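You operate a simulated robot arm through the tools that you are given. There is no shell and no other tool.

You run a simulated robot arm. Do the job below in one go: nothing can be reset, and whatever is moved stays where it is left.

Task
Set the controls near the top of the green bench. At the end: the green jig knob is turned to 1; the yellow jig knob is turned to 3; the red jig knob is turned to 1; the blue jig knob is turned to 4; whatever was shut is shut again. Leave all else as you found it, and nothing knocked over.

It is judged by the outcome, as a careful person would: the job done as asked, and still so three seconds after it is handed in. It fails if anything else is knocked over, pushed out of place, dropped, spilled or broken.

Robot
A 6-joint arm with a three-finger gripper, fixed in place. Base frame: the origin is at the foot of the arm, x ahead of it, y to its left, z up. Units: mm, rad, N and s.
Its first joint turns from -2.897 to 2.897 rad. Payload 4.89 kg.
The TCP is the grasp point between the finger pads, 30 mm short of the fingertips. In the tool frame z runs along the fingers and y along their closing line. The gripper opens to 164 mm. The gripper's body begins 125 mm behind the TCP.
Orientation is told as [roll, pitch, yaw] about the base's x, y, z axes, in that order, counted from this pose: with the fingers straight down and closing along the base's y, the tool's x points along the base's -x, its y along +y and its z along -z.

Tools
- The arm moves only by the tool apply_moves. Its argument "moves" is a list of rows, each a list of 7 numbers: the shift along the base's x, y, z in units of 30 mm (1.0 is 30 mm), then the turn, a rotation vector about the base's x, y, z in units of 5 degrees (1.0 is 5 degrees), then the closure in counts, from 0 (fully open) to 255 (shut). In form: [[dx, dy, dz, wx, wy, wz, hand], ...]. A call has 1 to 20 rows; each row shifts and turns the commanded pose from where the row before left it. A call with a number of a shift or a turn outside -1 to 1 is refused whole. A row lasts 0.2 s, in which the tool goes at most 50 mm and 0.15 rad; a call with a longer step from one row to the next is refused whole, and so is a gripper value outside its range. A pose out of reach is approached as far as the arm can. The call stops where the force on the tool passes 40 N (or 10 N more than at its start, if that is more) or the arm is blocked; 0.2 s more then pass. The fingers move at their own pace (about 108 mm/s each) and stop on an object; they squeeze with about 32 N. The grip force told is the motor's: it shows also when the fingers shut on nothing. Time passes only in rows, and 0.2 s behind the last, so rows that do not move let the fingers close. It gives the time, the measured TCP pose, the force on the tool (base axes), the opening and the grip force at its end, in the units of the frame above (readings bear some noise), with the torque about the TCP (base axes, N m) and any sound that the robot's microphone picked up, and new pictures: "views" is both (left out), scene, wrist or none.
- Cameras (640 x 400 px; columns grow to the right, rows downward): "scene" is fixed at [48.6, 650.3, 1672.6]; the picture's right is [-0.58, -0.81, 0.00], its down [-0.42, 0.30, -0.86] and it looks along [0.70, -0.50, -0.51] (base axes); focal length 376 px, centre (320, 200). "wrist" rides on the gripper at [76, -2, -152] in the tool frame; the picture's right is [0.02, 1.00, 0.00], its down [-0.88, 0.02, -0.47] and it looks along [-0.47, 0.01, 0.88] (tool axes); focal length 247 px, centre (320, 200). There is no depth. A picture from a camera that has moved, and an enlarged one, comes with that camera's place and axes in the base frame and with its lens.
- move_column(by): slides the trunk up (or, below 0, down) by that many mm; the arm rides with it, the base frame stays. It gives what a move gives, with no picture.
- inspect(camera, box): a new picture of the part [left, top, right, bottom] of that camera's present view, enlarged. It takes no simulated time.
- hand_in(): hands the job in; it is judged then, once.

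Nothing tells you positions but the pictures and the camera data. Unless the task says otherwise, let go and move clear before handing in.

The tools are called after "Call:" as a command line: name --pt "numbers of a row" for each row, then --argument value for the rest, lists and objects as JSON in quotes. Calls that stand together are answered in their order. apply_moves: Moves the arm, as the interface text tells. Its arguments: {"type":"object","properties":{"moves":{"type":"array","items":{"type":"array","items":{"type":"number"}}},"views":{"type":"string","enum":["both","scene","wrist","none"]}},"required":["moves"]} The other tools are called the same way: move_column (by) slides the trunk up or down; inspect (camera, box) takes an enlarged picture of a part of a camera's view; hand_in () hands the job in.

At the start:

```text
time: 0.0
position: [587.3, -81.1, 1276.4]
tcp_rot: [0.0, 0.001, -0.001]
wrist_force: [-0.2, 0.1, 0.7]
ft_torque: [-0.04, -0.02, 0.0]
grip_width: 164.0
gripper_force: 0.1
trunk travel left (down, up): [-175.0, 215.0]
```

scene: 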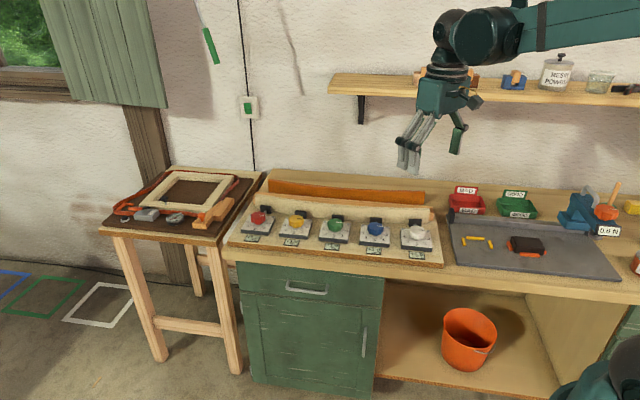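
wrist: 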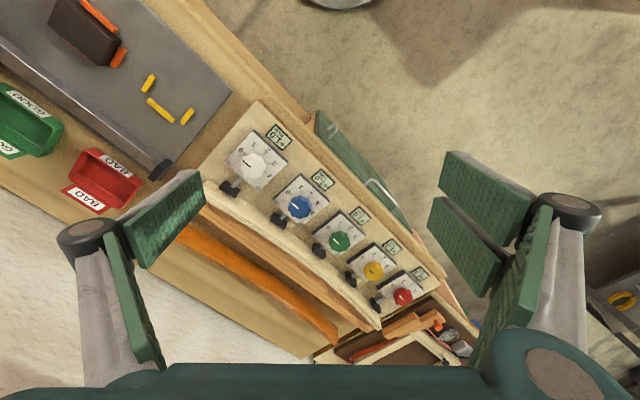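

I see a row of five jig knobs (red, yellow, green, blue, white) on a board at the left of the bench. I'll take a closer look at them before moving.

Call:
inspect --camera "scene" --box '[220, 170, 460, 290]'

Call:
inspect --camera "wrist" --box '[200, 90, 460, 320]'

```text
2.67 times, centred on (340, 230) of scene
camera zoom: at [48.6, 650.3, 1672.6], right [-0.58, -0.81, 0.0], down [-0.42, 0.3, -0.86], along [0.7, -0.5, -0.51], focal length 1002 px, centre (267, 120)
```

zoom: 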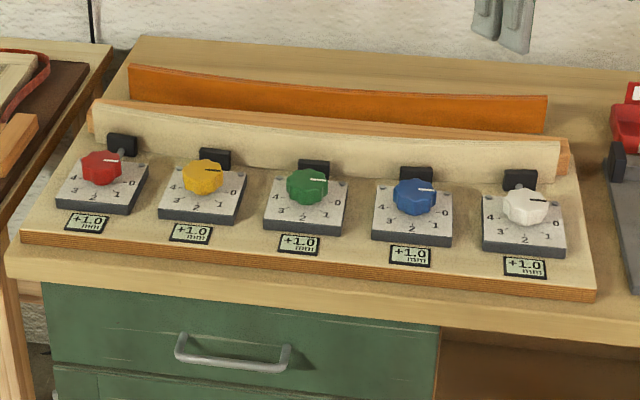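

```text
1.74 times, centred on (330, 205) of wrist
camera zoom: at [512.7, -82.6, 1430.0], right [-0.02, 1.0, 0.0], down [0.88, 0.02, 0.47], along [0.47, 0.01, -0.88], focal length 430 px, centre (303, 191)
```

zoom: 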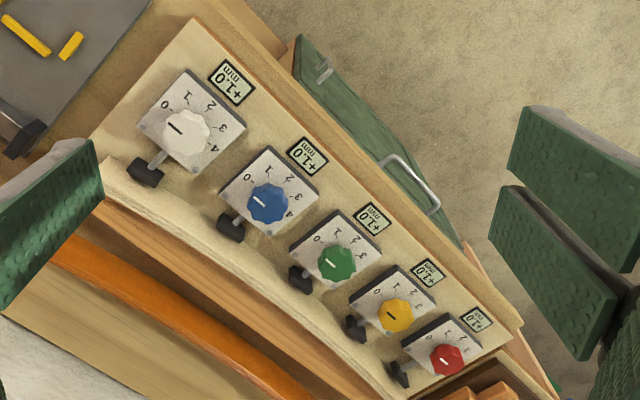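

The five knobs run diagonally, from white at about (709,-227) through blue (813,-130), green (912,-30) and yellow (1015,70) to red (1112,172). Their tops are at about z 914. I'll bring the wrist camera in over the middle ones to read the dials.

Call:
apply_moves --pt "0.8 0.1 -0.7 0 0 0 0" --pt "0.8 0.1 -0.7 0 0 0 0" --pt "0.8 0.1 -0.7 0 0 0 0" --pt "0.8 0.1 -0.7 0 0 0 0" --pt "0.8 0.1 -0.7 0 0 0 0" --pt "0.8 0.1 -0.7 0 0 0 0" --pt "0.8 0.1 -0.7 0 0 0 0" --pt "0.8 0.1 -0.7 0 0 0 0"

```text
time: 1.8
position: [778.5, -55.7, 1109.5]
tcp_rot: [0.0, -0.001, 0.001]
wrist_force: [-1.0, -0.1, 0.6]
ft_torque: [0.01, -0.16, -0.02]
grip_width: 163.8
gripper_force: 0.2
trunk travel left (down, up): [-175.0, 215.0]
camera wrist: at [702.9, -57.6, 1263.3], right [-0.02, 1.0, 0.0], down [0.88, 0.02, 0.47], along [0.47, 0.01, -0.88], focal length 247 px, centre (320, 200)
```

scene: 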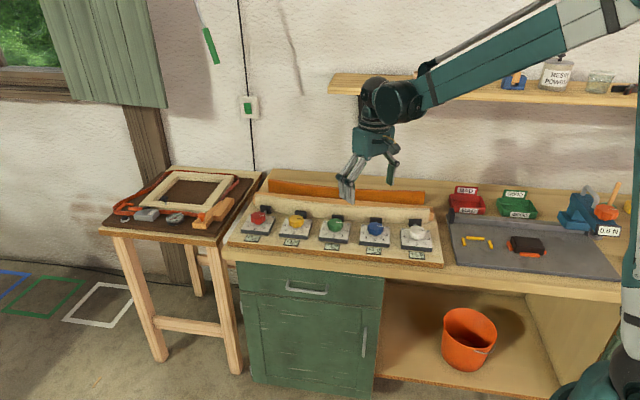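
wrist: 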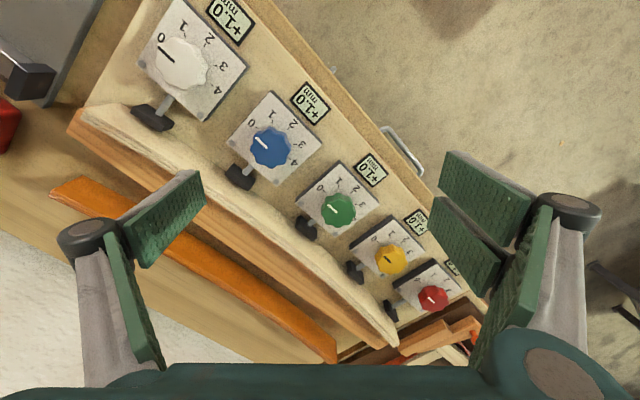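

Call:
inspect --camera "wrist" --box '[130, 0, 340, 190]'

Call:
inspect --camera "wrist" --box '[280, 140, 480, 330]'

Call:
inspect --camera "scene" --box '[230, 195, 350, 270]'

Call:
inspect --camera "scene" --box '[340, 195, 460, 270]'

```text
2.11 times, centred on (235, 95) of wrist
camera zoom: at [702.9, -57.6, 1263.3], right [-0.02, 1.0, 0.0], down [0.88, 0.02, 0.47], along [0.47, 0.01, -0.88], focal length 520 px, centre (499, 421)
```

zoom: 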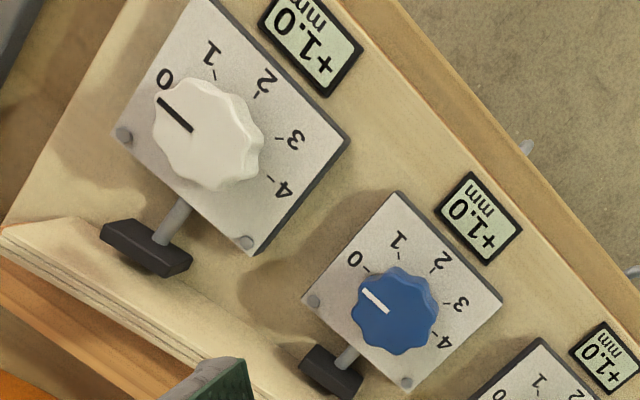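

```text
2.11 times, centred on (380, 235) of wrist
camera zoom: at [702.9, -57.6, 1263.3], right [-0.02, 1.0, 0.0], down [0.88, 0.02, 0.47], along [0.47, 0.01, -0.88], focal length 520 px, centre (194, 126)
```

zoom: 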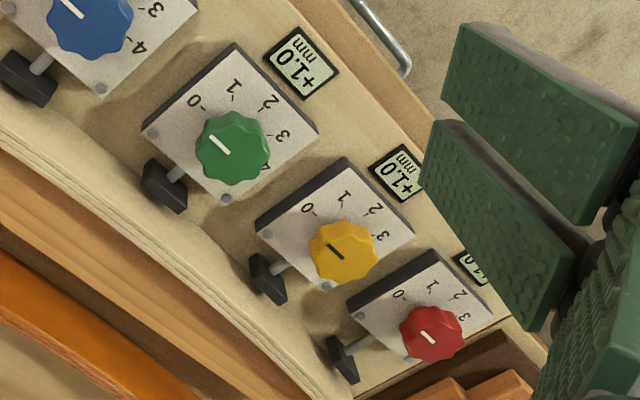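

```text
5.33 times, centred on (290, 232) of scene
camera zoom: at [48.6, 650.3, 1672.6], right [-0.58, -0.81, 0.0], down [-0.42, 0.3, -0.86], along [0.7, -0.5, -0.51], focal length 2004 px, centre (480, 27)
```

zoom: 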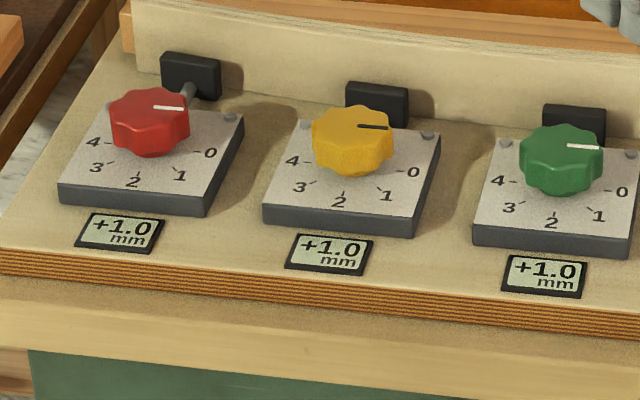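

```text
5.33 times, centred on (400, 232) of scene
camera zoom: at [48.6, 650.3, 1672.6], right [-0.58, -0.81, 0.0], down [-0.42, 0.3, -0.86], along [0.7, -0.5, -0.51], focal length 2004 px, centre (-107, 27)
```

zoom: 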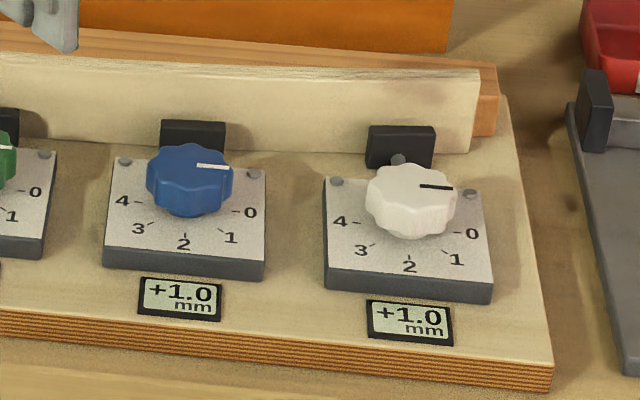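

All four knobs point to 0, and the numbers run clockwise in 45° steps as seen from above. Blue has its top centre at about (798,-121,936), so I'll go above it first with a partly closed gripper and check the alignment.

Call:
apply_moves --pt "0.167 -0.547 -0.83 0 0 0 60" --pt "0.167 -0.547 -0.83 0 0 0 115" --pt "0.167 -0.547 -0.83 0 0 0 115" --pt "0.167 -0.547 -0.83 0 0 0 115" --pt "0 0 0 0 0 0 115"

```text
time: 3.0
position: [799.0, -123.7, 1007.5]
tcp_rot: [0.0, 0.0, -0.001]
wrist_force: [-0.3, -0.8, -0.3]
ft_torque: [0.05, 0.03, -0.01]
grip_width: 89.9
gripper_force: 0.1
trunk travel left (down, up): [-175.0, 215.0]
camera wrist: at [722.6, -124.8, 1161.8], right [-0.02, 1.0, 0.0], down [0.88, 0.02, 0.47], along [0.47, 0.01, -0.88], focal length 247 px, centre (320, 200)
```

scene: 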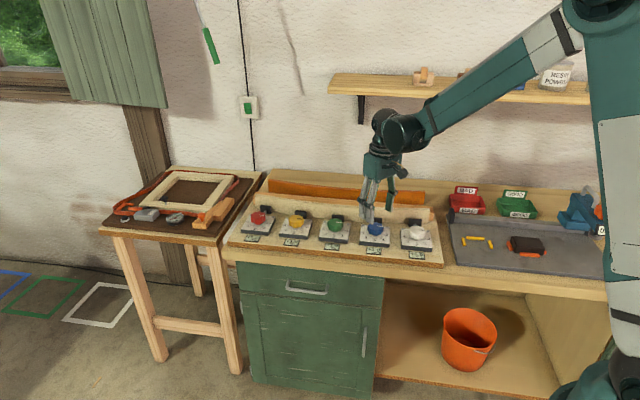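
wrist: 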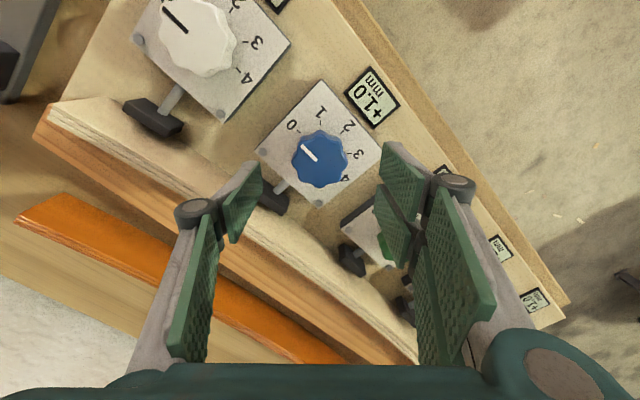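

The knob sits where I expected, at about (797,-122). I'll lower the fingers partway around it and check the height from the side.

Call:
apply_moves --pt "-0.06 0.03 -0.58 0 0 0 115" --pt "0 0 -0.58 0 0 0 115" --pt "0 0 -0.58 0 0 0 115" --pt "0 0 0 0 0 0 115"

Call:
inspect --camera "scene" --box '[335, 195, 415, 245]'

Call:
inspect --camera "wrist" --box '[220, 60, 420, 260]'

```text
time: 4.0
position: [798.6, -121.7, 956.3]
tcp_rot: [-0.001, 0.001, 0.002]
wrist_force: [0.5, 0.3, 0.2]
ft_torque: [0.01, 0.01, 0.01]
grip_width: 90.0
gripper_force: 0.1
trunk travel left (down, up): [-175.0, 215.0]
camera wrist: at [722.2, -123.7, 1109.8], right [-0.02, 1.0, 0.0], down [0.88, 0.02, 0.47], along [0.47, 0.01, -0.88], focal length 247 px, centre (320, 200)
```

scene: 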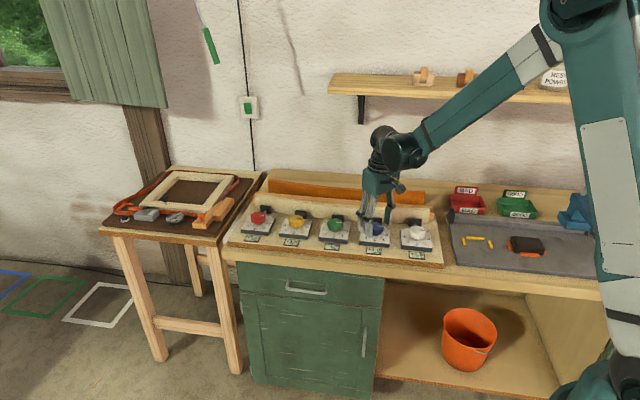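
wrist: 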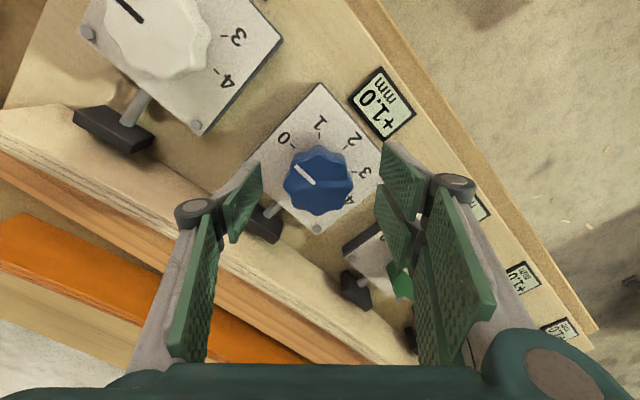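

```text
8.00 times, centred on (375, 220) of scene
camera zoom: at [48.6, 650.3, 1672.6], right [-0.58, -0.81, 0.0], down [-0.42, 0.3, -0.86], along [0.7, -0.5, -0.51], focal length 3005 px, centre (-120, 40)
```

zoom: 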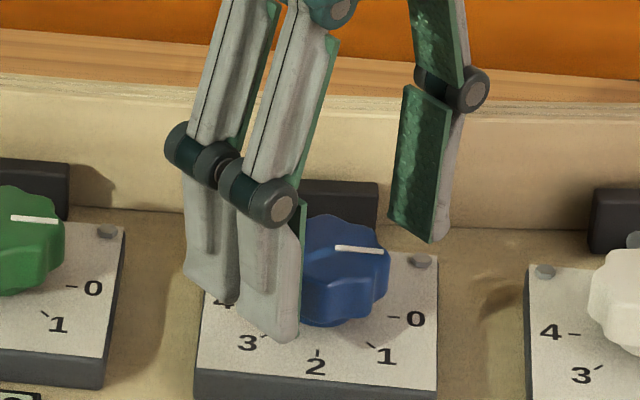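

```text
2.00 times, centred on (320, 160) of wrist
camera zoom: at [722.2, -123.7, 1109.8], right [-0.02, 1.0, 0.0], down [0.88, 0.02, 0.47], along [0.47, 0.01, -0.88], focal length 494 px, centre (320, 280)
```

zoom: 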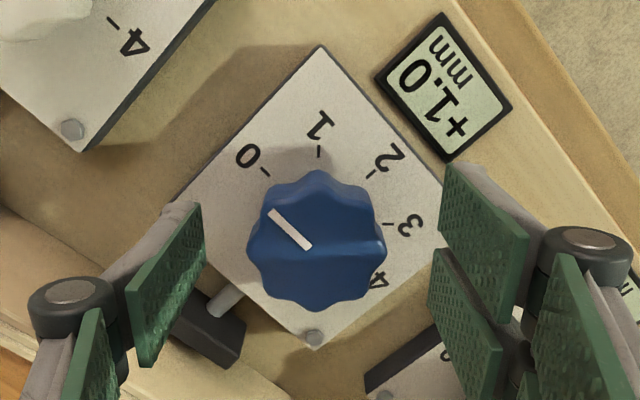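

The plate top comes out near z 907 and the knob top near 938. I'll go down a bit more, then close on the blue knob.

Call:
apply_moves --pt "-0.03 0 -0.33 0 0 0 115" --pt "0 0 0 0 0 0 170" --pt "0 0 0 0 0 0 255" --pt "0 0 0 0 0 0 255" --pt "0 0 0 0 0 0 255"

Call:
inspect --camera "scene" --box '[335, 195, 415, 245]'

```text
time: 5.2
position: [796.7, -122.2, 945.8]
tcp_rot: [0.0, -0.001, 0.001]
wrist_force: [-0.6, -7.4, -1.8]
ft_torque: [-0.34, 0.03, -0.01]
grip_width: 50.8
gripper_force: 45.0
trunk travel left (down, up): [-175.0, 215.0]
camera wrist: at [721.0, -124.9, 1099.9], right [-0.02, 1.0, 0.0], down [0.88, 0.02, 0.47], along [0.47, 0.01, -0.88], focal length 247 px, centre (320, 200)
```

scene: 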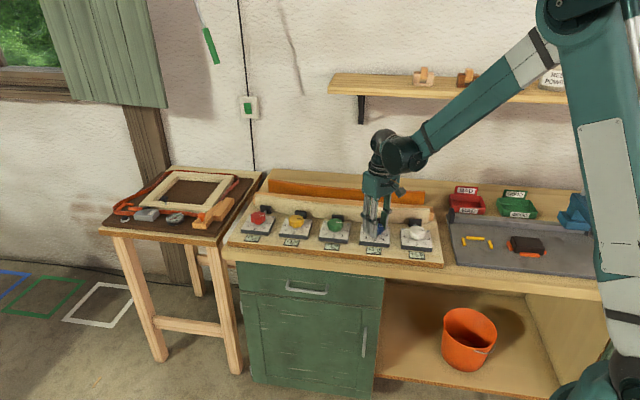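
wrist: 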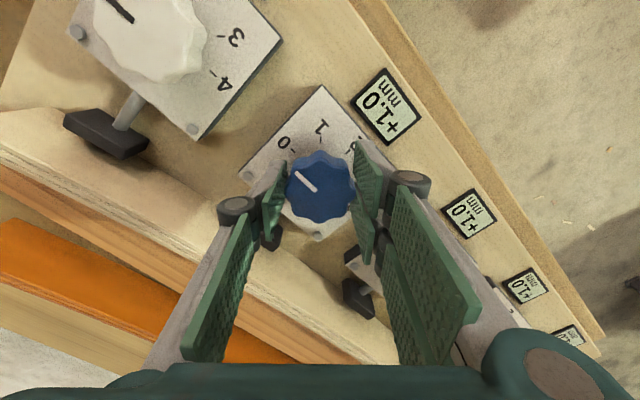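

```text
8.00 times, centred on (375, 220) of scene
camera zoom: at [48.6, 650.3, 1672.6], right [-0.58, -0.81, 0.0], down [-0.42, 0.3, -0.86], along [0.7, -0.5, -0.51], focal length 3005 px, centre (-120, 40)
```

zoom: 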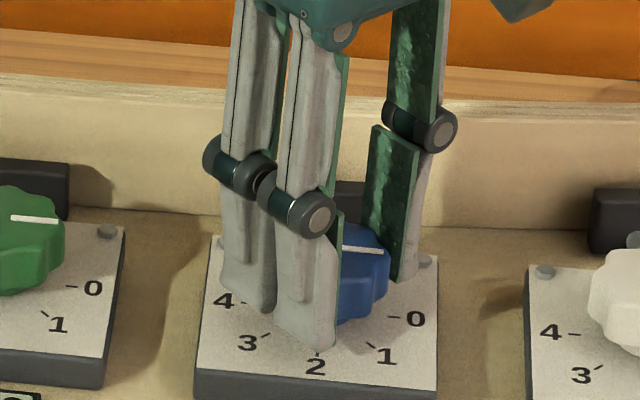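

Blue is gripped at a width of 50.8 mm. I'll turn it clockwise one division (45°) and check the response.

Call:
apply_moves --pt "0 -0.04 0 0 0 -1 255" --pt "0 0 0 0 0 -1 255" --pt "0 0 0 0 0 -1 255" --pt "0 0 0 0 0 -1 255" --pt "0 0 0 0 0 -1 255" --pt "0 0 0 0 0 -1 255" --pt "0 0 0 0 0 -1 255" --pt "0 0 0 0 0 -1 255" --pt "0 0 0 0 0 -1 255"

Call:
inspect --camera "scene" --box '[320, 190, 460, 278]'

Call:
inspect --camera "wrist" --box '[220, 60, 420, 260]'

```text
time: 7.2
position: [799.1, -119.0, 946.1]
tcp_rot: [0.002, 0.0, -0.761]
wrist_force: [4.4, 12.1, -3.6]
ft_torque: [0.72, -0.12, 0.09]
grip_width: 50.8
gripper_force: 44.7
trunk travel left (down, up): [-175.0, 215.0]
stopped in row 9: the force on the tool passed its limit at 43 N (the readings are from after the stop); the commanded pose is now the measured one
camera wrist: at [742.5, -68.0, 1100.1], right [0.67, 0.74, 0.0], down [0.65, -0.6, 0.47], along [0.35, -0.32, -0.88], focal length 247 px, centre (320, 200)
```

scene: 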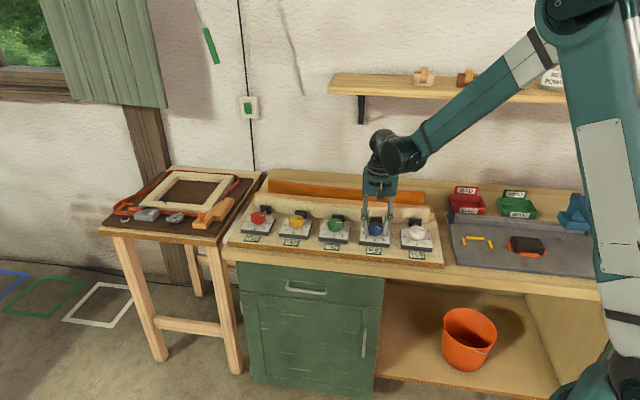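
wrist: 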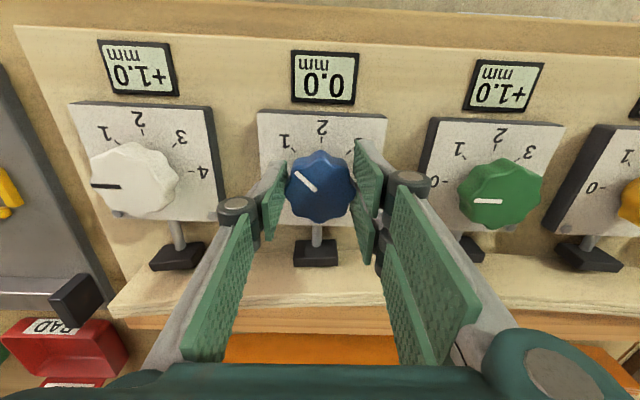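

```text
4.55 times, centred on (390, 234) of scene
camera zoom: at [48.6, 650.3, 1672.6], right [-0.58, -0.81, 0.0], down [-0.42, 0.3, -0.86], along [0.7, -0.5, -0.51], focal length 1708 px, centre (2, 46)
```

zoom: 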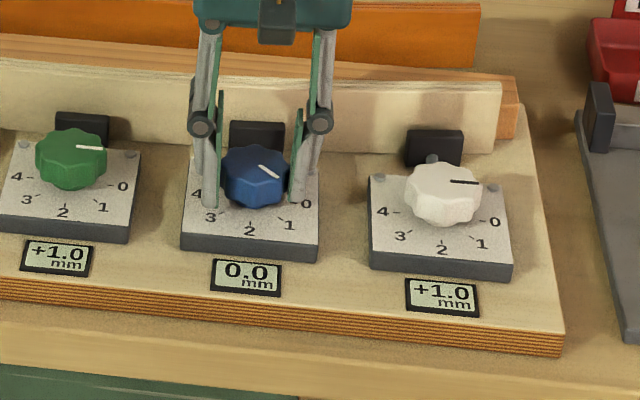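

```text
2.00 times, centred on (320, 160) of wrist
camera zoom: at [742.5, -68.0, 1100.1], right [0.67, 0.74, 0.0], down [0.65, -0.6, 0.47], along [0.35, -0.32, -0.88], focal length 494 px, centre (320, 280)
```

zoom: 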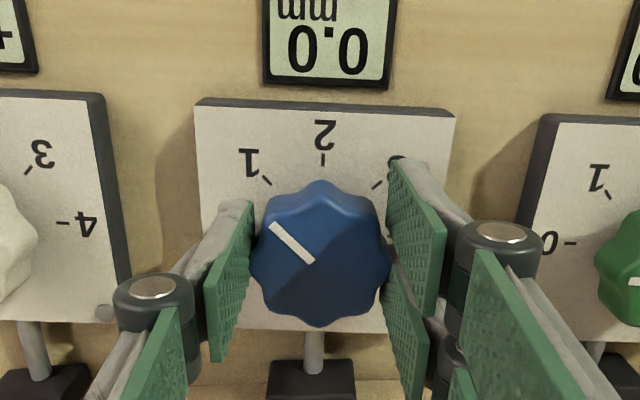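

The pointer now reads 1, so 45° per division is right. The grip is about 5 mm off-centre toward the front, so I'll release, re-centre at about (802,-122.5), and grip again.

Call:
apply_moves --pt "0 0 0 0 0 0 140" --pt "0 0 0 0 0 0 140" --pt "0.11 -0.12 0 0 0 0 140" --pt "0 0 0 0 0 0 140" --pt "0 0 0 0 0 0 140"

Call:
inspect --camera "wrist" --box '[220, 60, 420, 260]'

```text
time: 8.4
position: [800.2, -124.3, 946.8]
tcp_rot: [0.002, 0.0, -0.761]
wrist_force: [-0.7, 0.5, -0.3]
ft_torque: [-0.06, 0.01, -0.02]
grip_width: 74.0
gripper_force: 0.1
trunk travel left (down, up): [-175.0, 215.0]
camera wrist: at [745.2, -72.9, 1100.6], right [0.68, 0.74, 0.0], down [0.65, -0.6, 0.47], along [0.35, -0.32, -0.88], focal length 247 px, centre (320, 200)
```

scene: 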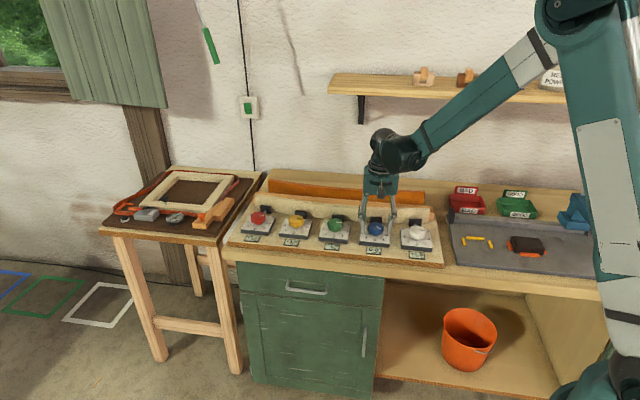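
wrist: 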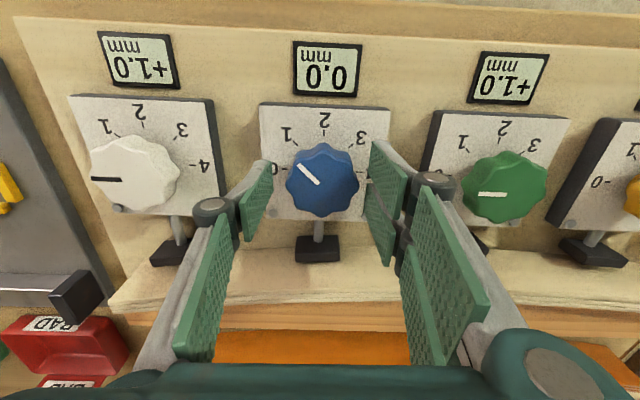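

```text
2.00 times, centred on (320, 160) of wrist
camera zoom: at [745.2, -72.9, 1100.6], right [0.68, 0.74, 0.0], down [0.65, -0.6, 0.47], along [0.35, -0.32, -0.88], focal length 494 px, centre (320, 280)
```

zoom: 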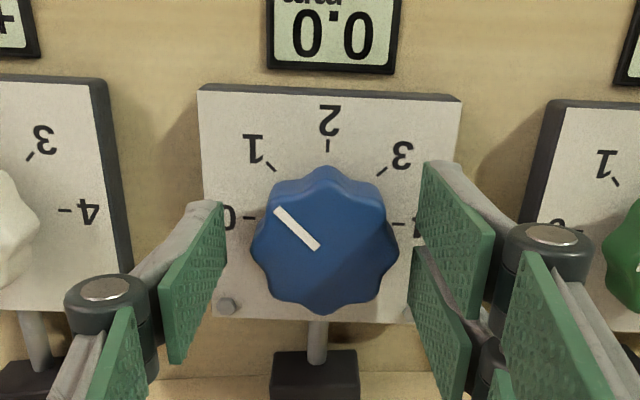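

The knob axis is at about (801,-122.5). I'll rotate the open gripper back to yaw 0, centre it, and close for the remaining 135°.

Call:
apply_moves --pt "0.027 0.06 0 0 0 1 140" --pt "0 0 0 0 0 1 140" --pt "0 0 0 0 0 1 140" --pt "0 0 0 0 0 1 140" --pt "0 0 0 0 0 1 140" --pt "0 0 0 0 0 1 140" --pt "0 0 0 0 0 1 140" --pt "0 0 0 0 0 1 140" --pt "0 0 0 0 0 0.7 140" --pt "0 0 0 0 0 0 170" --pt "0 0 0 0 0 0 255" --pt "0 0 0 0 0 0 255" --pt "0 0 0 0 0 0 255" --views "wrist"

Call:
inspect --camera "wrist" --box '[220, 60, 420, 260]'

```text
time: 11.2
position: [801.7, -124.0, 945.7]
tcp_rot: [0.002, 0.001, -0.004]
wrist_force: [0.8, -15.9, 2.2]
ft_torque: [-0.71, -0.02, -0.03]
grip_width: 50.7
gripper_force: 44.9
trunk travel left (down, up): [-175.0, 215.0]
camera wrist: at [726.0, -125.1, 1099.5], right [-0.02, 1.0, 0.0], down [0.88, 0.01, 0.47], along [0.47, 0.01, -0.88], focal length 247 px, centre (320, 200)
```

wrist: 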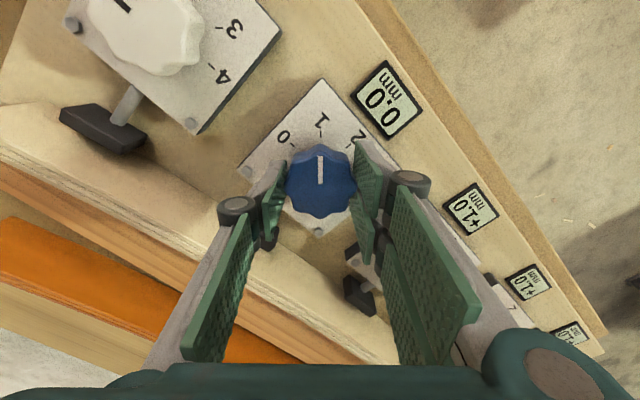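

```text
2.00 times, centred on (320, 160) of wrist
camera zoom: at [726.0, -125.1, 1099.5], right [-0.02, 1.0, 0.0], down [0.88, 0.01, 0.47], along [0.47, 0.01, -0.88], focal length 494 px, centre (320, 280)
```

zoom: 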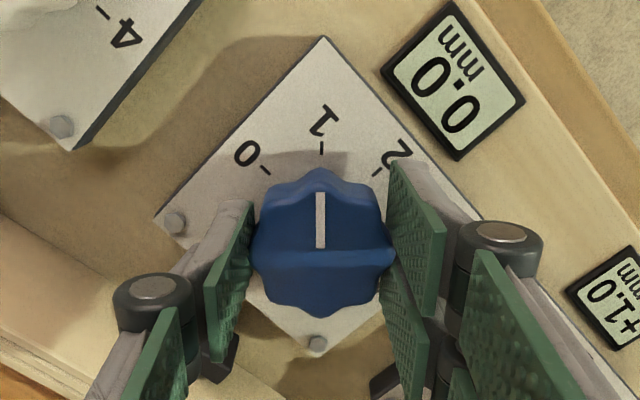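

The knob is gripped but pushes sideways a little. I'll nudge 1.8 mm in -y to relieve that load and read the force again.

Call:
apply_moves --pt "0 -0.06 0 0 0 0 255" --pt "0 0 0 0 0 0 255" --views "none"

```text
time: 11.8
position: [800.8, -124.2, 945.4]
tcp_rot: [0.004, 0.0, -0.004]
wrist_force: [6.4, 1.5, -2.9]
ft_torque: [0.19, -0.44, 0.01]
grip_width: 50.6
gripper_force: 44.8
trunk travel left (down, up): [-175.0, 215.0]
```

The side force is near zero now. I'll turn clockwise 90° first.

Call:
apply_moves --pt "0 0 0 0 0 -1 255" --pt "0 0 0 0 0 -1 255" --pt "0 0 0 0 0 -1 255" --pt "0 0 0 0 0 -1 255" --pt "0 0 0 0 0 -1 255" --pt "0 0 0 0 0 -1 255" --pt "0 0 0 0 0 -1 255" --pt "0 0 0 0 0 -1 255" --pt "0 0 0 0 0 -1 255" --pt "0 0 0 0 0 -1 255" --pt "0 0 0 0 0 -1 255" --pt "0 0 0 0 0 -1 255" --pt "0 0 0 0 0 -1 255" --pt "0 0 0 0 0 -1 255" --pt "0 0 0 0 0 -1 255" --pt "0 0 0 0 0 -1 255" --pt "0 0 0 0 0 -1 255" --pt "0 0 0 0 0 -1 255"

Call:
inspect --camera "wrist" --box '[220, 60, 420, 260]'

Call:
inspect --camera "scene" --box '[320, 190, 460, 278]'

```text
time: 15.6
position: [802.1, -122.8, 946.7]
tcp_rot: [0.001, -0.002, -1.576]
wrist_force: [-10.5, 29.2, -6.8]
ft_torque: [0.9, 0.3, 0.04]
grip_width: 50.4
gripper_force: 44.7
trunk travel left (down, up): [-175.0, 215.0]
camera wrist: at [801.5, -46.8, 1100.7], right [1.0, 0.02, 0.0], down [0.01, -0.88, 0.47], along [0.01, -0.47, -0.88], focal length 247 px, centre (320, 200)
```

scene: 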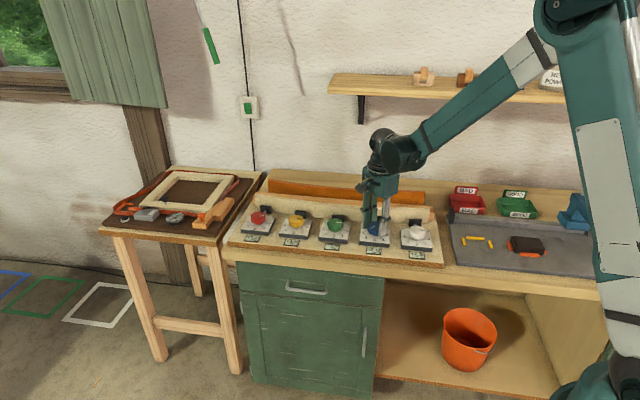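
wrist: 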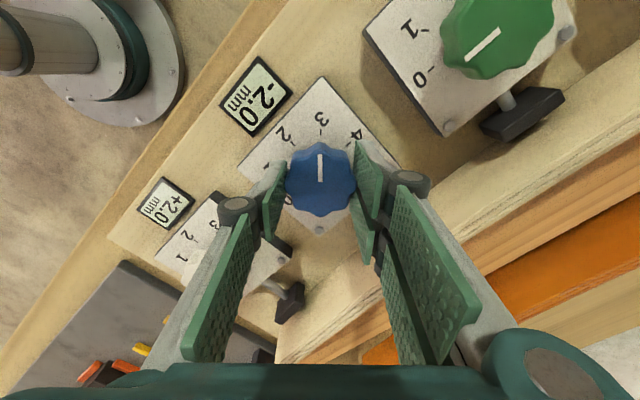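

```text
2.00 times, centred on (320, 160) of wrist
camera zoom: at [801.5, -46.8, 1100.7], right [1.0, 0.02, 0.0], down [0.01, -0.88, 0.47], along [0.01, -0.47, -0.88], focal length 494 px, centre (320, 280)
```

zoom: 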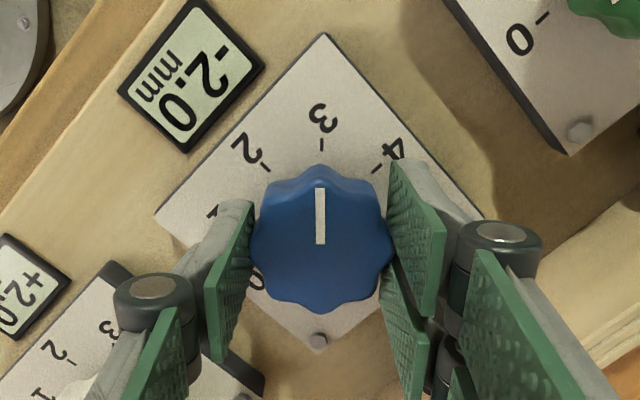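

```text
4.55 times, centred on (390, 234) of scene
camera zoom: at [48.6, 650.3, 1672.6], right [-0.58, -0.81, 0.0], down [-0.42, 0.3, -0.86], along [0.7, -0.5, -0.51], focal length 1708 px, centre (2, 46)
```

zoom: 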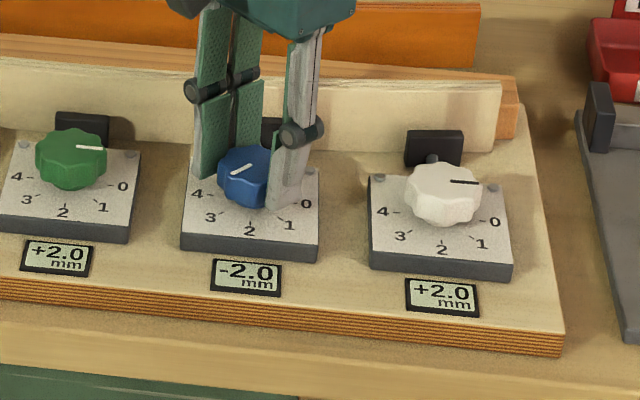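

The blue pointer is at 3. I'll ease the sideways load by a few mm and turn the last 45° to 4.

Call:
apply_moves --pt "0 0.06 0 0 0 0 255" --pt "0 0.05 0 0 0 0 255" --pt "0.007 0.005 0 0 0 -1 255" --pt "0.007 0.005 0 0 0 -1 255" --pt "0.007 0.005 0 0 0 -1 255" --pt "0.007 0.005 0 0 0 -1 255" --pt "0.007 0.005 0 0 0 -1 255" --pt "0.007 0.005 0 0 0 -1 255" --pt "0.007 0.005 0 0 0 -1 255" --pt "0.007 0.005 0 0 0 -1 255" --pt "0.007 0.005 0 0 0 -1 255" --pt "0 0 0 0 0 0 255"

Call:
inspect --camera "wrist" --box '[220, 60, 420, 260]'

Call:
inspect --camera "scene" --box '[320, 190, 460, 278]'

```text
time: 18.2
position: [805.8, -120.9, 948.0]
tcp_rot: [0.002, 0.001, -2.361]
wrist_force: [-1.5, -28.7, -2.6]
ft_torque: [-0.56, -0.29, 0.09]
grip_width: 50.7
gripper_force: 44.7
trunk travel left (down, up): [-175.0, 215.0]
camera wrist: at [858.3, -65.7, 1101.5], right [0.72, -0.69, 0.0], down [-0.61, -0.63, 0.47], along [-0.33, -0.34, -0.88], focal length 247 px, centre (320, 200)
```

scene: 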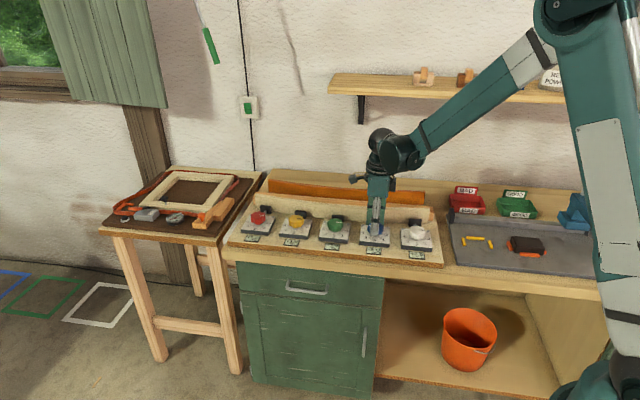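
wrist: 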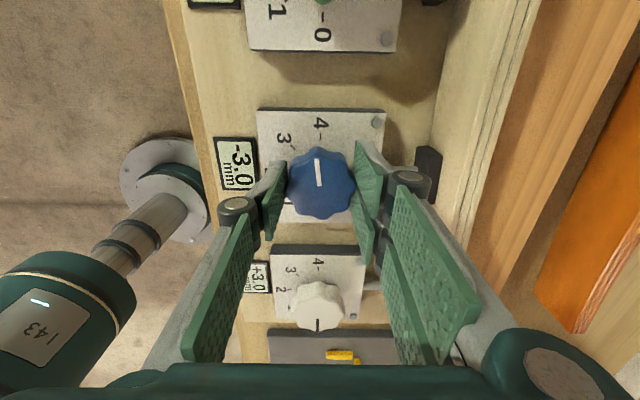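

```text
2.00 times, centred on (320, 160) of wrist
camera zoom: at [858.3, -65.7, 1101.5], right [0.72, -0.69, 0.0], down [-0.61, -0.63, 0.47], along [-0.33, -0.34, -0.88], focal length 494 px, centre (320, 280)
```

zoom: 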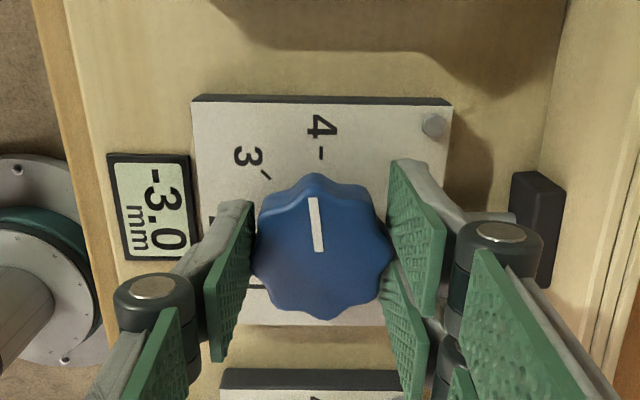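

```text
4.55 times, centred on (390, 234) of scene
camera zoom: at [48.6, 650.3, 1672.6], right [-0.58, -0.81, 0.0], down [-0.42, 0.3, -0.86], along [0.7, -0.5, -0.51], focal length 1708 px, centre (2, 46)
```

zoom: 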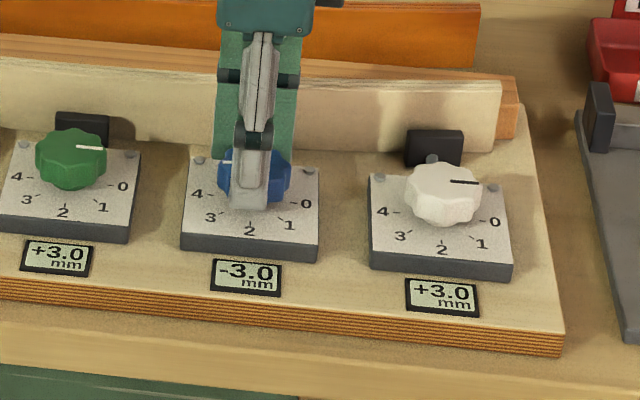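

The blue pointer looks near 4, perhaps a few degrees short. I'll relax the side load, open the fingers, and see where it rests.

Call:
apply_moves --pt "0 0 0 0 0 0 200" --pt "0 0 0 0 0 0 140" --pt "0 0 0 0 0 0 140" --pt "0 0 0 0 0 0 140"

Call:
inspect --camera "wrist" --box '[220, 60, 420, 260]'

```text
time: 19.2
position: [804.4, -120.1, 946.8]
tcp_rot: [0.001, 0.0, -2.361]
wrist_force: [-0.7, -0.2, -0.3]
ft_torque: [0.0, -0.03, 0.02]
grip_width: 73.9
gripper_force: 0.0
trunk travel left (down, up): [-175.0, 215.0]
camera wrist: at [857.8, -64.5, 1101.4], right [0.72, -0.69, 0.0], down [-0.61, -0.63, 0.47], along [-0.33, -0.34, -0.88], focal length 247 px, centre (320, 200)
```

scene: 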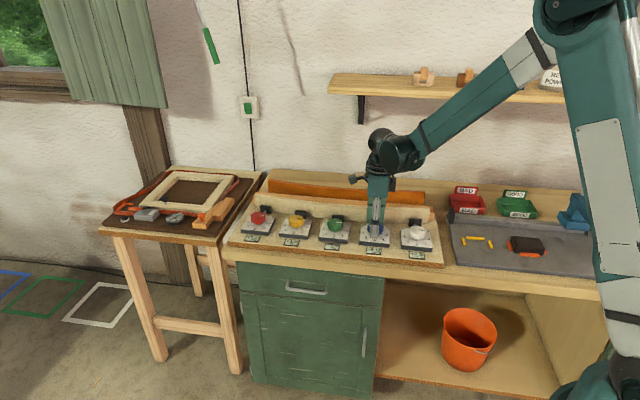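
wrist: 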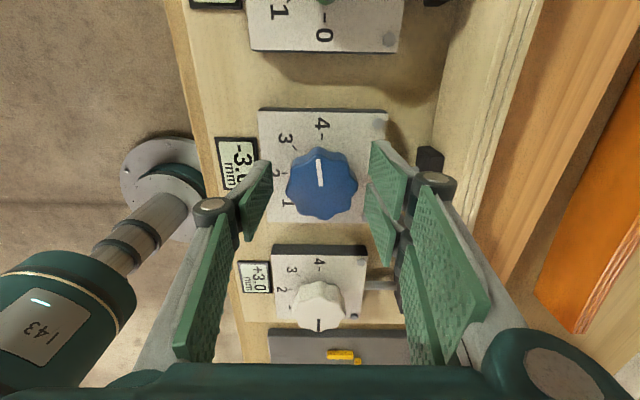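

```text
2.00 times, centred on (320, 160) of wrist
camera zoom: at [857.8, -64.5, 1101.4], right [0.72, -0.69, 0.0], down [-0.61, -0.63, 0.47], along [-0.33, -0.34, -0.88], focal length 494 px, centre (320, 280)
```

zoom: 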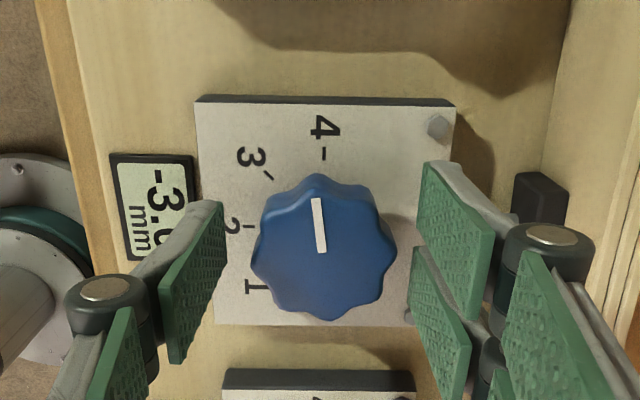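

It rests about 7° short of 4, so there's no snapping detent. I'll re-grip well centred and turn the remaining bit.

Call:
apply_moves --pt "0.0 -0.02 0 0 0 0 140" --pt "0 0 0 0 0 0 180" --pt "0 0 0 0 0 0 255" --pt "0 0 0 0 0 0 255" --pt "0 0 0 0 0 0 255" --pt "0 0 0 0 0 -0.5 255" --pt "0 0 0 0 0 -0.5 255" --pt "0 0 0 0 0 -0.5 255" --pt "0 0 0 0 0 0 255"

Call:
inspect --camera "wrist" --box '[220, 60, 420, 260]'

```text
time: 21.1
position: [805.1, -121.5, 947.5]
tcp_rot: [0.006, 0.001, -2.489]
wrist_force: [4.2, -2.2, 0.1]
ft_torque: [-0.64, -0.47, 0.03]
grip_width: 50.7
gripper_force: 45.5
trunk travel left (down, up): [-175.0, 215.0]
stopped in row 9: the force on the tool passed its limit at 41 N (the readings are from after the stop); the commanded pose is now the measured one
camera wrist: at [864.8, -73.2, 1101.0], right [0.62, -0.78, 0.0], down [-0.69, -0.55, 0.47], along [-0.37, -0.3, -0.88], focal length 247 px, centre (320, 200)
```

scene: 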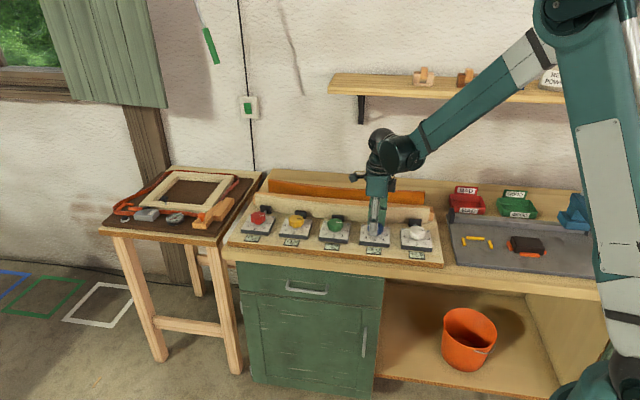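
wrist: 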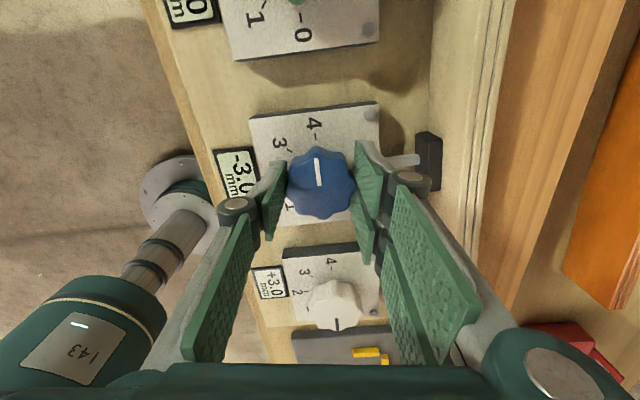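

```text
2.00 times, centred on (320, 160) of wrist
camera zoom: at [864.8, -73.2, 1101.0], right [0.62, -0.78, 0.0], down [-0.69, -0.55, 0.47], along [-0.37, -0.3, -0.88], focal length 494 px, centre (320, 280)
```

zoom: 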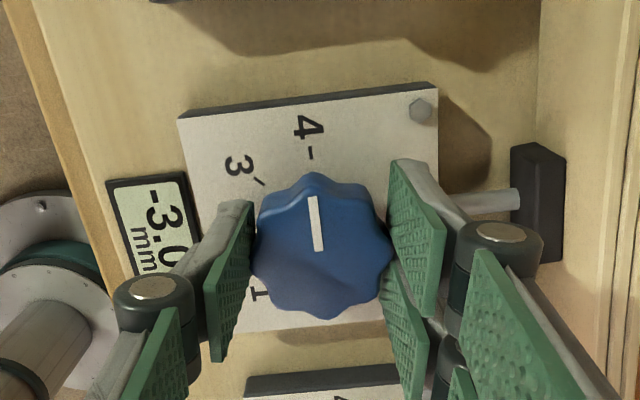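

Call:
inspect --camera "wrist" --box '[270, 110, 370, 230]'

Call:
inspect --camera "scene" --box '[345, 205, 405, 250]'

```text
3.33 times, centred on (320, 170) of wrist
camera zoom: at [864.8, -73.2, 1101.0], right [0.62, -0.78, 0.0], down [-0.69, -0.55, 0.47], along [-0.37, -0.3, -0.88], focal length 823 px, centre (320, 300)
```

zoom: 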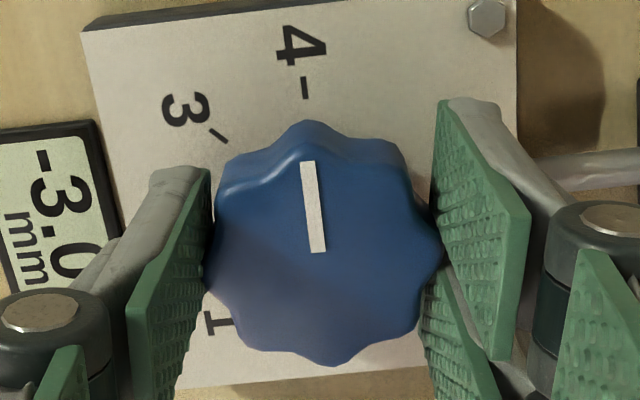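

```text
8.89 times, centred on (375, 228) of scene
camera zoom: at [48.6, 650.3, 1672.6], right [-0.58, -0.81, 0.0], down [-0.42, 0.3, -0.86], along [0.7, -0.5, -0.51], focal length 3339 px, centre (-169, -44)
```

zoom: 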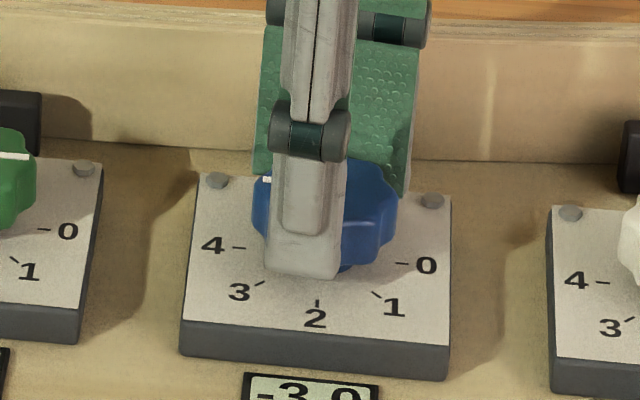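

Blue's pointer is now lined up with the 4 tick. I'll release and lift to confirm.

Call:
apply_moves --pt "0 0 0 0 0 0 220" --pt "0 0 0 0 0 0 140" --pt "0 0 0 0 0 0 140" --pt "0 0 0.6 0 0 0 140" --pt "0 0 1 0 0 0 120" --pt "0 0 1 0 0 0 120"

Call:
inspect --camera "wrist" --box '[270, 80, 370, 200]'

Call:
inspect --camera "scene" --box '[320, 195, 440, 270]'

```text
time: 22.5
position: [803.3, -124.8, 1024.6]
tcp_rot: [0.004, 0.002, -2.49]
wrist_force: [2.1, -0.1, -0.4]
ft_torque: [-0.01, 0.16, 0.0]
grip_width: 86.3
gripper_force: 0.0
trunk travel left (down, up): [-175.0, 215.0]
camera wrist: at [863.1, -76.2, 1179.9], right [0.62, -0.78, 0.0], down [-0.69, -0.55, 0.47], along [-0.37, -0.3, -0.88], focal length 247 px, centre (320, 200)
```

scene: 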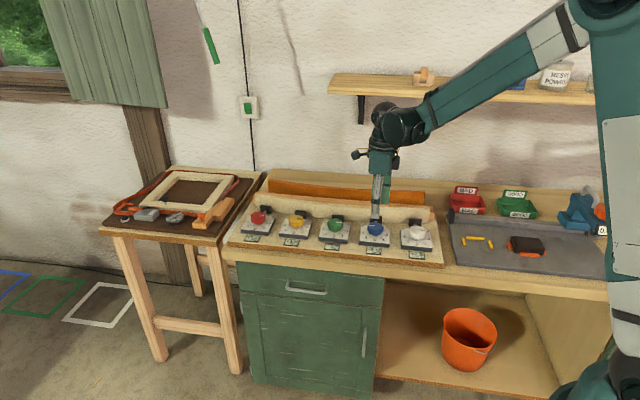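
wrist: 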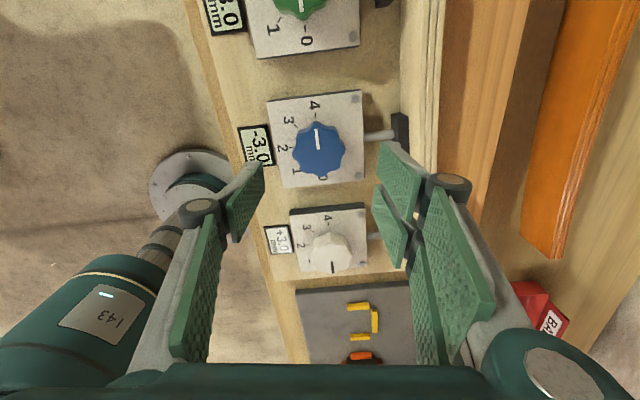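

```text
3.33 times, centred on (320, 140) of wrist
camera zoom: at [863.1, -76.2, 1179.9], right [0.62, -0.78, 0.0], down [-0.69, -0.55, 0.47], along [-0.37, -0.3, -0.88], focal length 823 px, centre (320, 400)
```

zoom: 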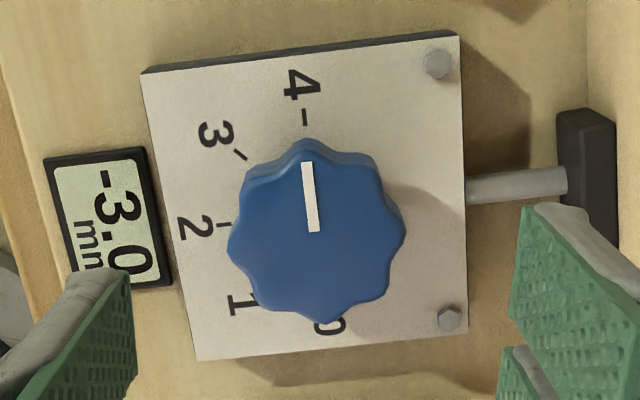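

```text
5.33 times, centred on (380, 232) of scene
camera zoom: at [48.6, 650.3, 1672.6], right [-0.58, -0.81, 0.0], down [-0.42, 0.3, -0.86], along [0.7, -0.5, -0.51], focal length 2004 px, centre (0, 27)
```

zoom: 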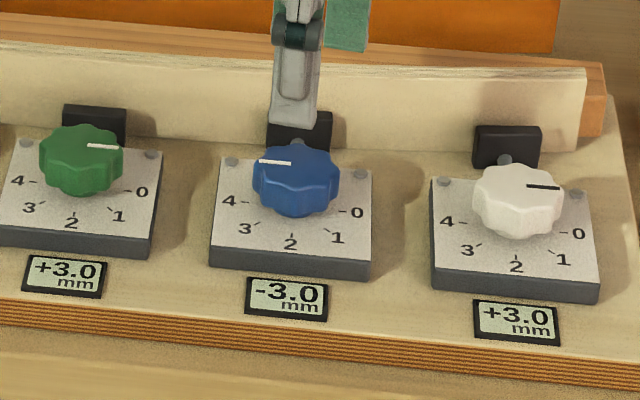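

Blue is set to 4 and stays there when released. Next is green, expected near (901,-23), with the gripper realigned to yaw -45°.

Call:
apply_moves --pt "0.163 0.17 0 0 0 0.977 120" --pt "0.163 0.17 0 0 0 0.977 120" --pt "0.163 0.17 0 0 0 0.977 120" --pt "0.163 0.17 0 0 0 0.977 120" --pt "0.163 0.17 0 0 0 0.977 120" --pt "0.163 0.17 0 0 0 0.977 120" --pt "0.163 0.17 0 0 0 0.977 120" --pt "0.163 0.17 0 0 0 0.977 120" --pt "0.163 0.17 0 0 0 0.977 120" --pt "0.163 0.17 0 0 0 0.977 120" --pt "0.163 0.17 0 0 0 0.977 120" --pt "0.163 0.17 0 0 0 0.977 120" --pt "0.163 0.17 0 0 0 0.977 120" --pt "0.163 0.17 0 0 0 0.977 120" --pt "0.163 0.17 0 0 0 0.977 120" --pt "0.163 0.17 0 0 0 0.977 120" --pt "0.163 0.17 0 0 0 0.977 120" --pt "0.163 0.17 0 0 0 0.977 120" --pt "0.163 0.17 0 0 0 0.977 120" --pt "0.163 0.17 0 0 0 0.977 120"

Call:
inspect --camera "wrist" --box '[220, 60, 420, 260]'

```text
time: 26.7
position: [902.6, -19.7, 1025.9]
tcp_rot: [0.003, 0.003, -0.786]
wrist_force: [-0.2, -0.2, -0.6]
ft_torque: [0.02, -0.04, 0.0]
grip_width: 86.8
gripper_force: 0.1
trunk travel left (down, up): [-175.0, 215.0]
camera wrist: at [847.6, 33.5, 1178.7], right [0.69, 0.72, 0.0], down [0.64, -0.61, 0.47], along [0.34, -0.32, -0.88], focal length 247 px, centre (320, 200)
```

scene: 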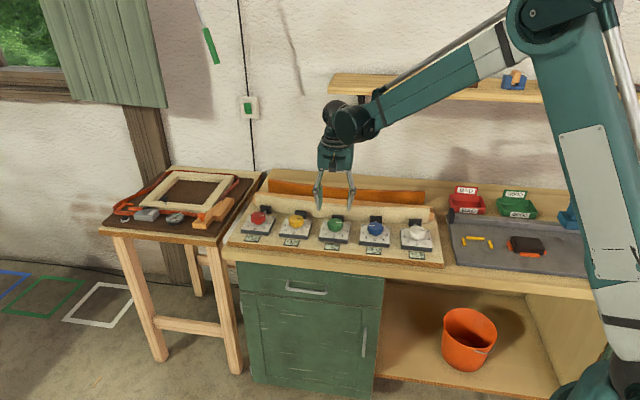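
wrist: 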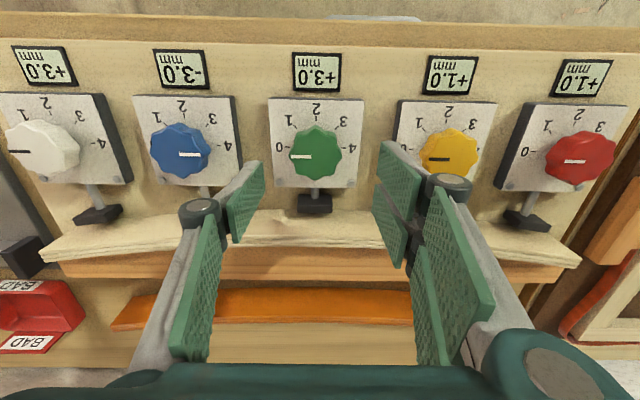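

```text
2.00 times, centred on (320, 160) of wrist
camera zoom: at [847.6, 33.5, 1178.7], right [0.69, 0.72, 0.0], down [0.64, -0.61, 0.47], along [0.34, -0.32, -0.88], focal length 494 px, centre (320, 280)
```

zoom: 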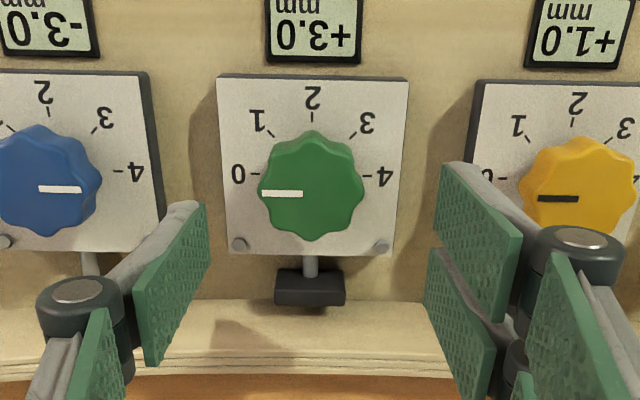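

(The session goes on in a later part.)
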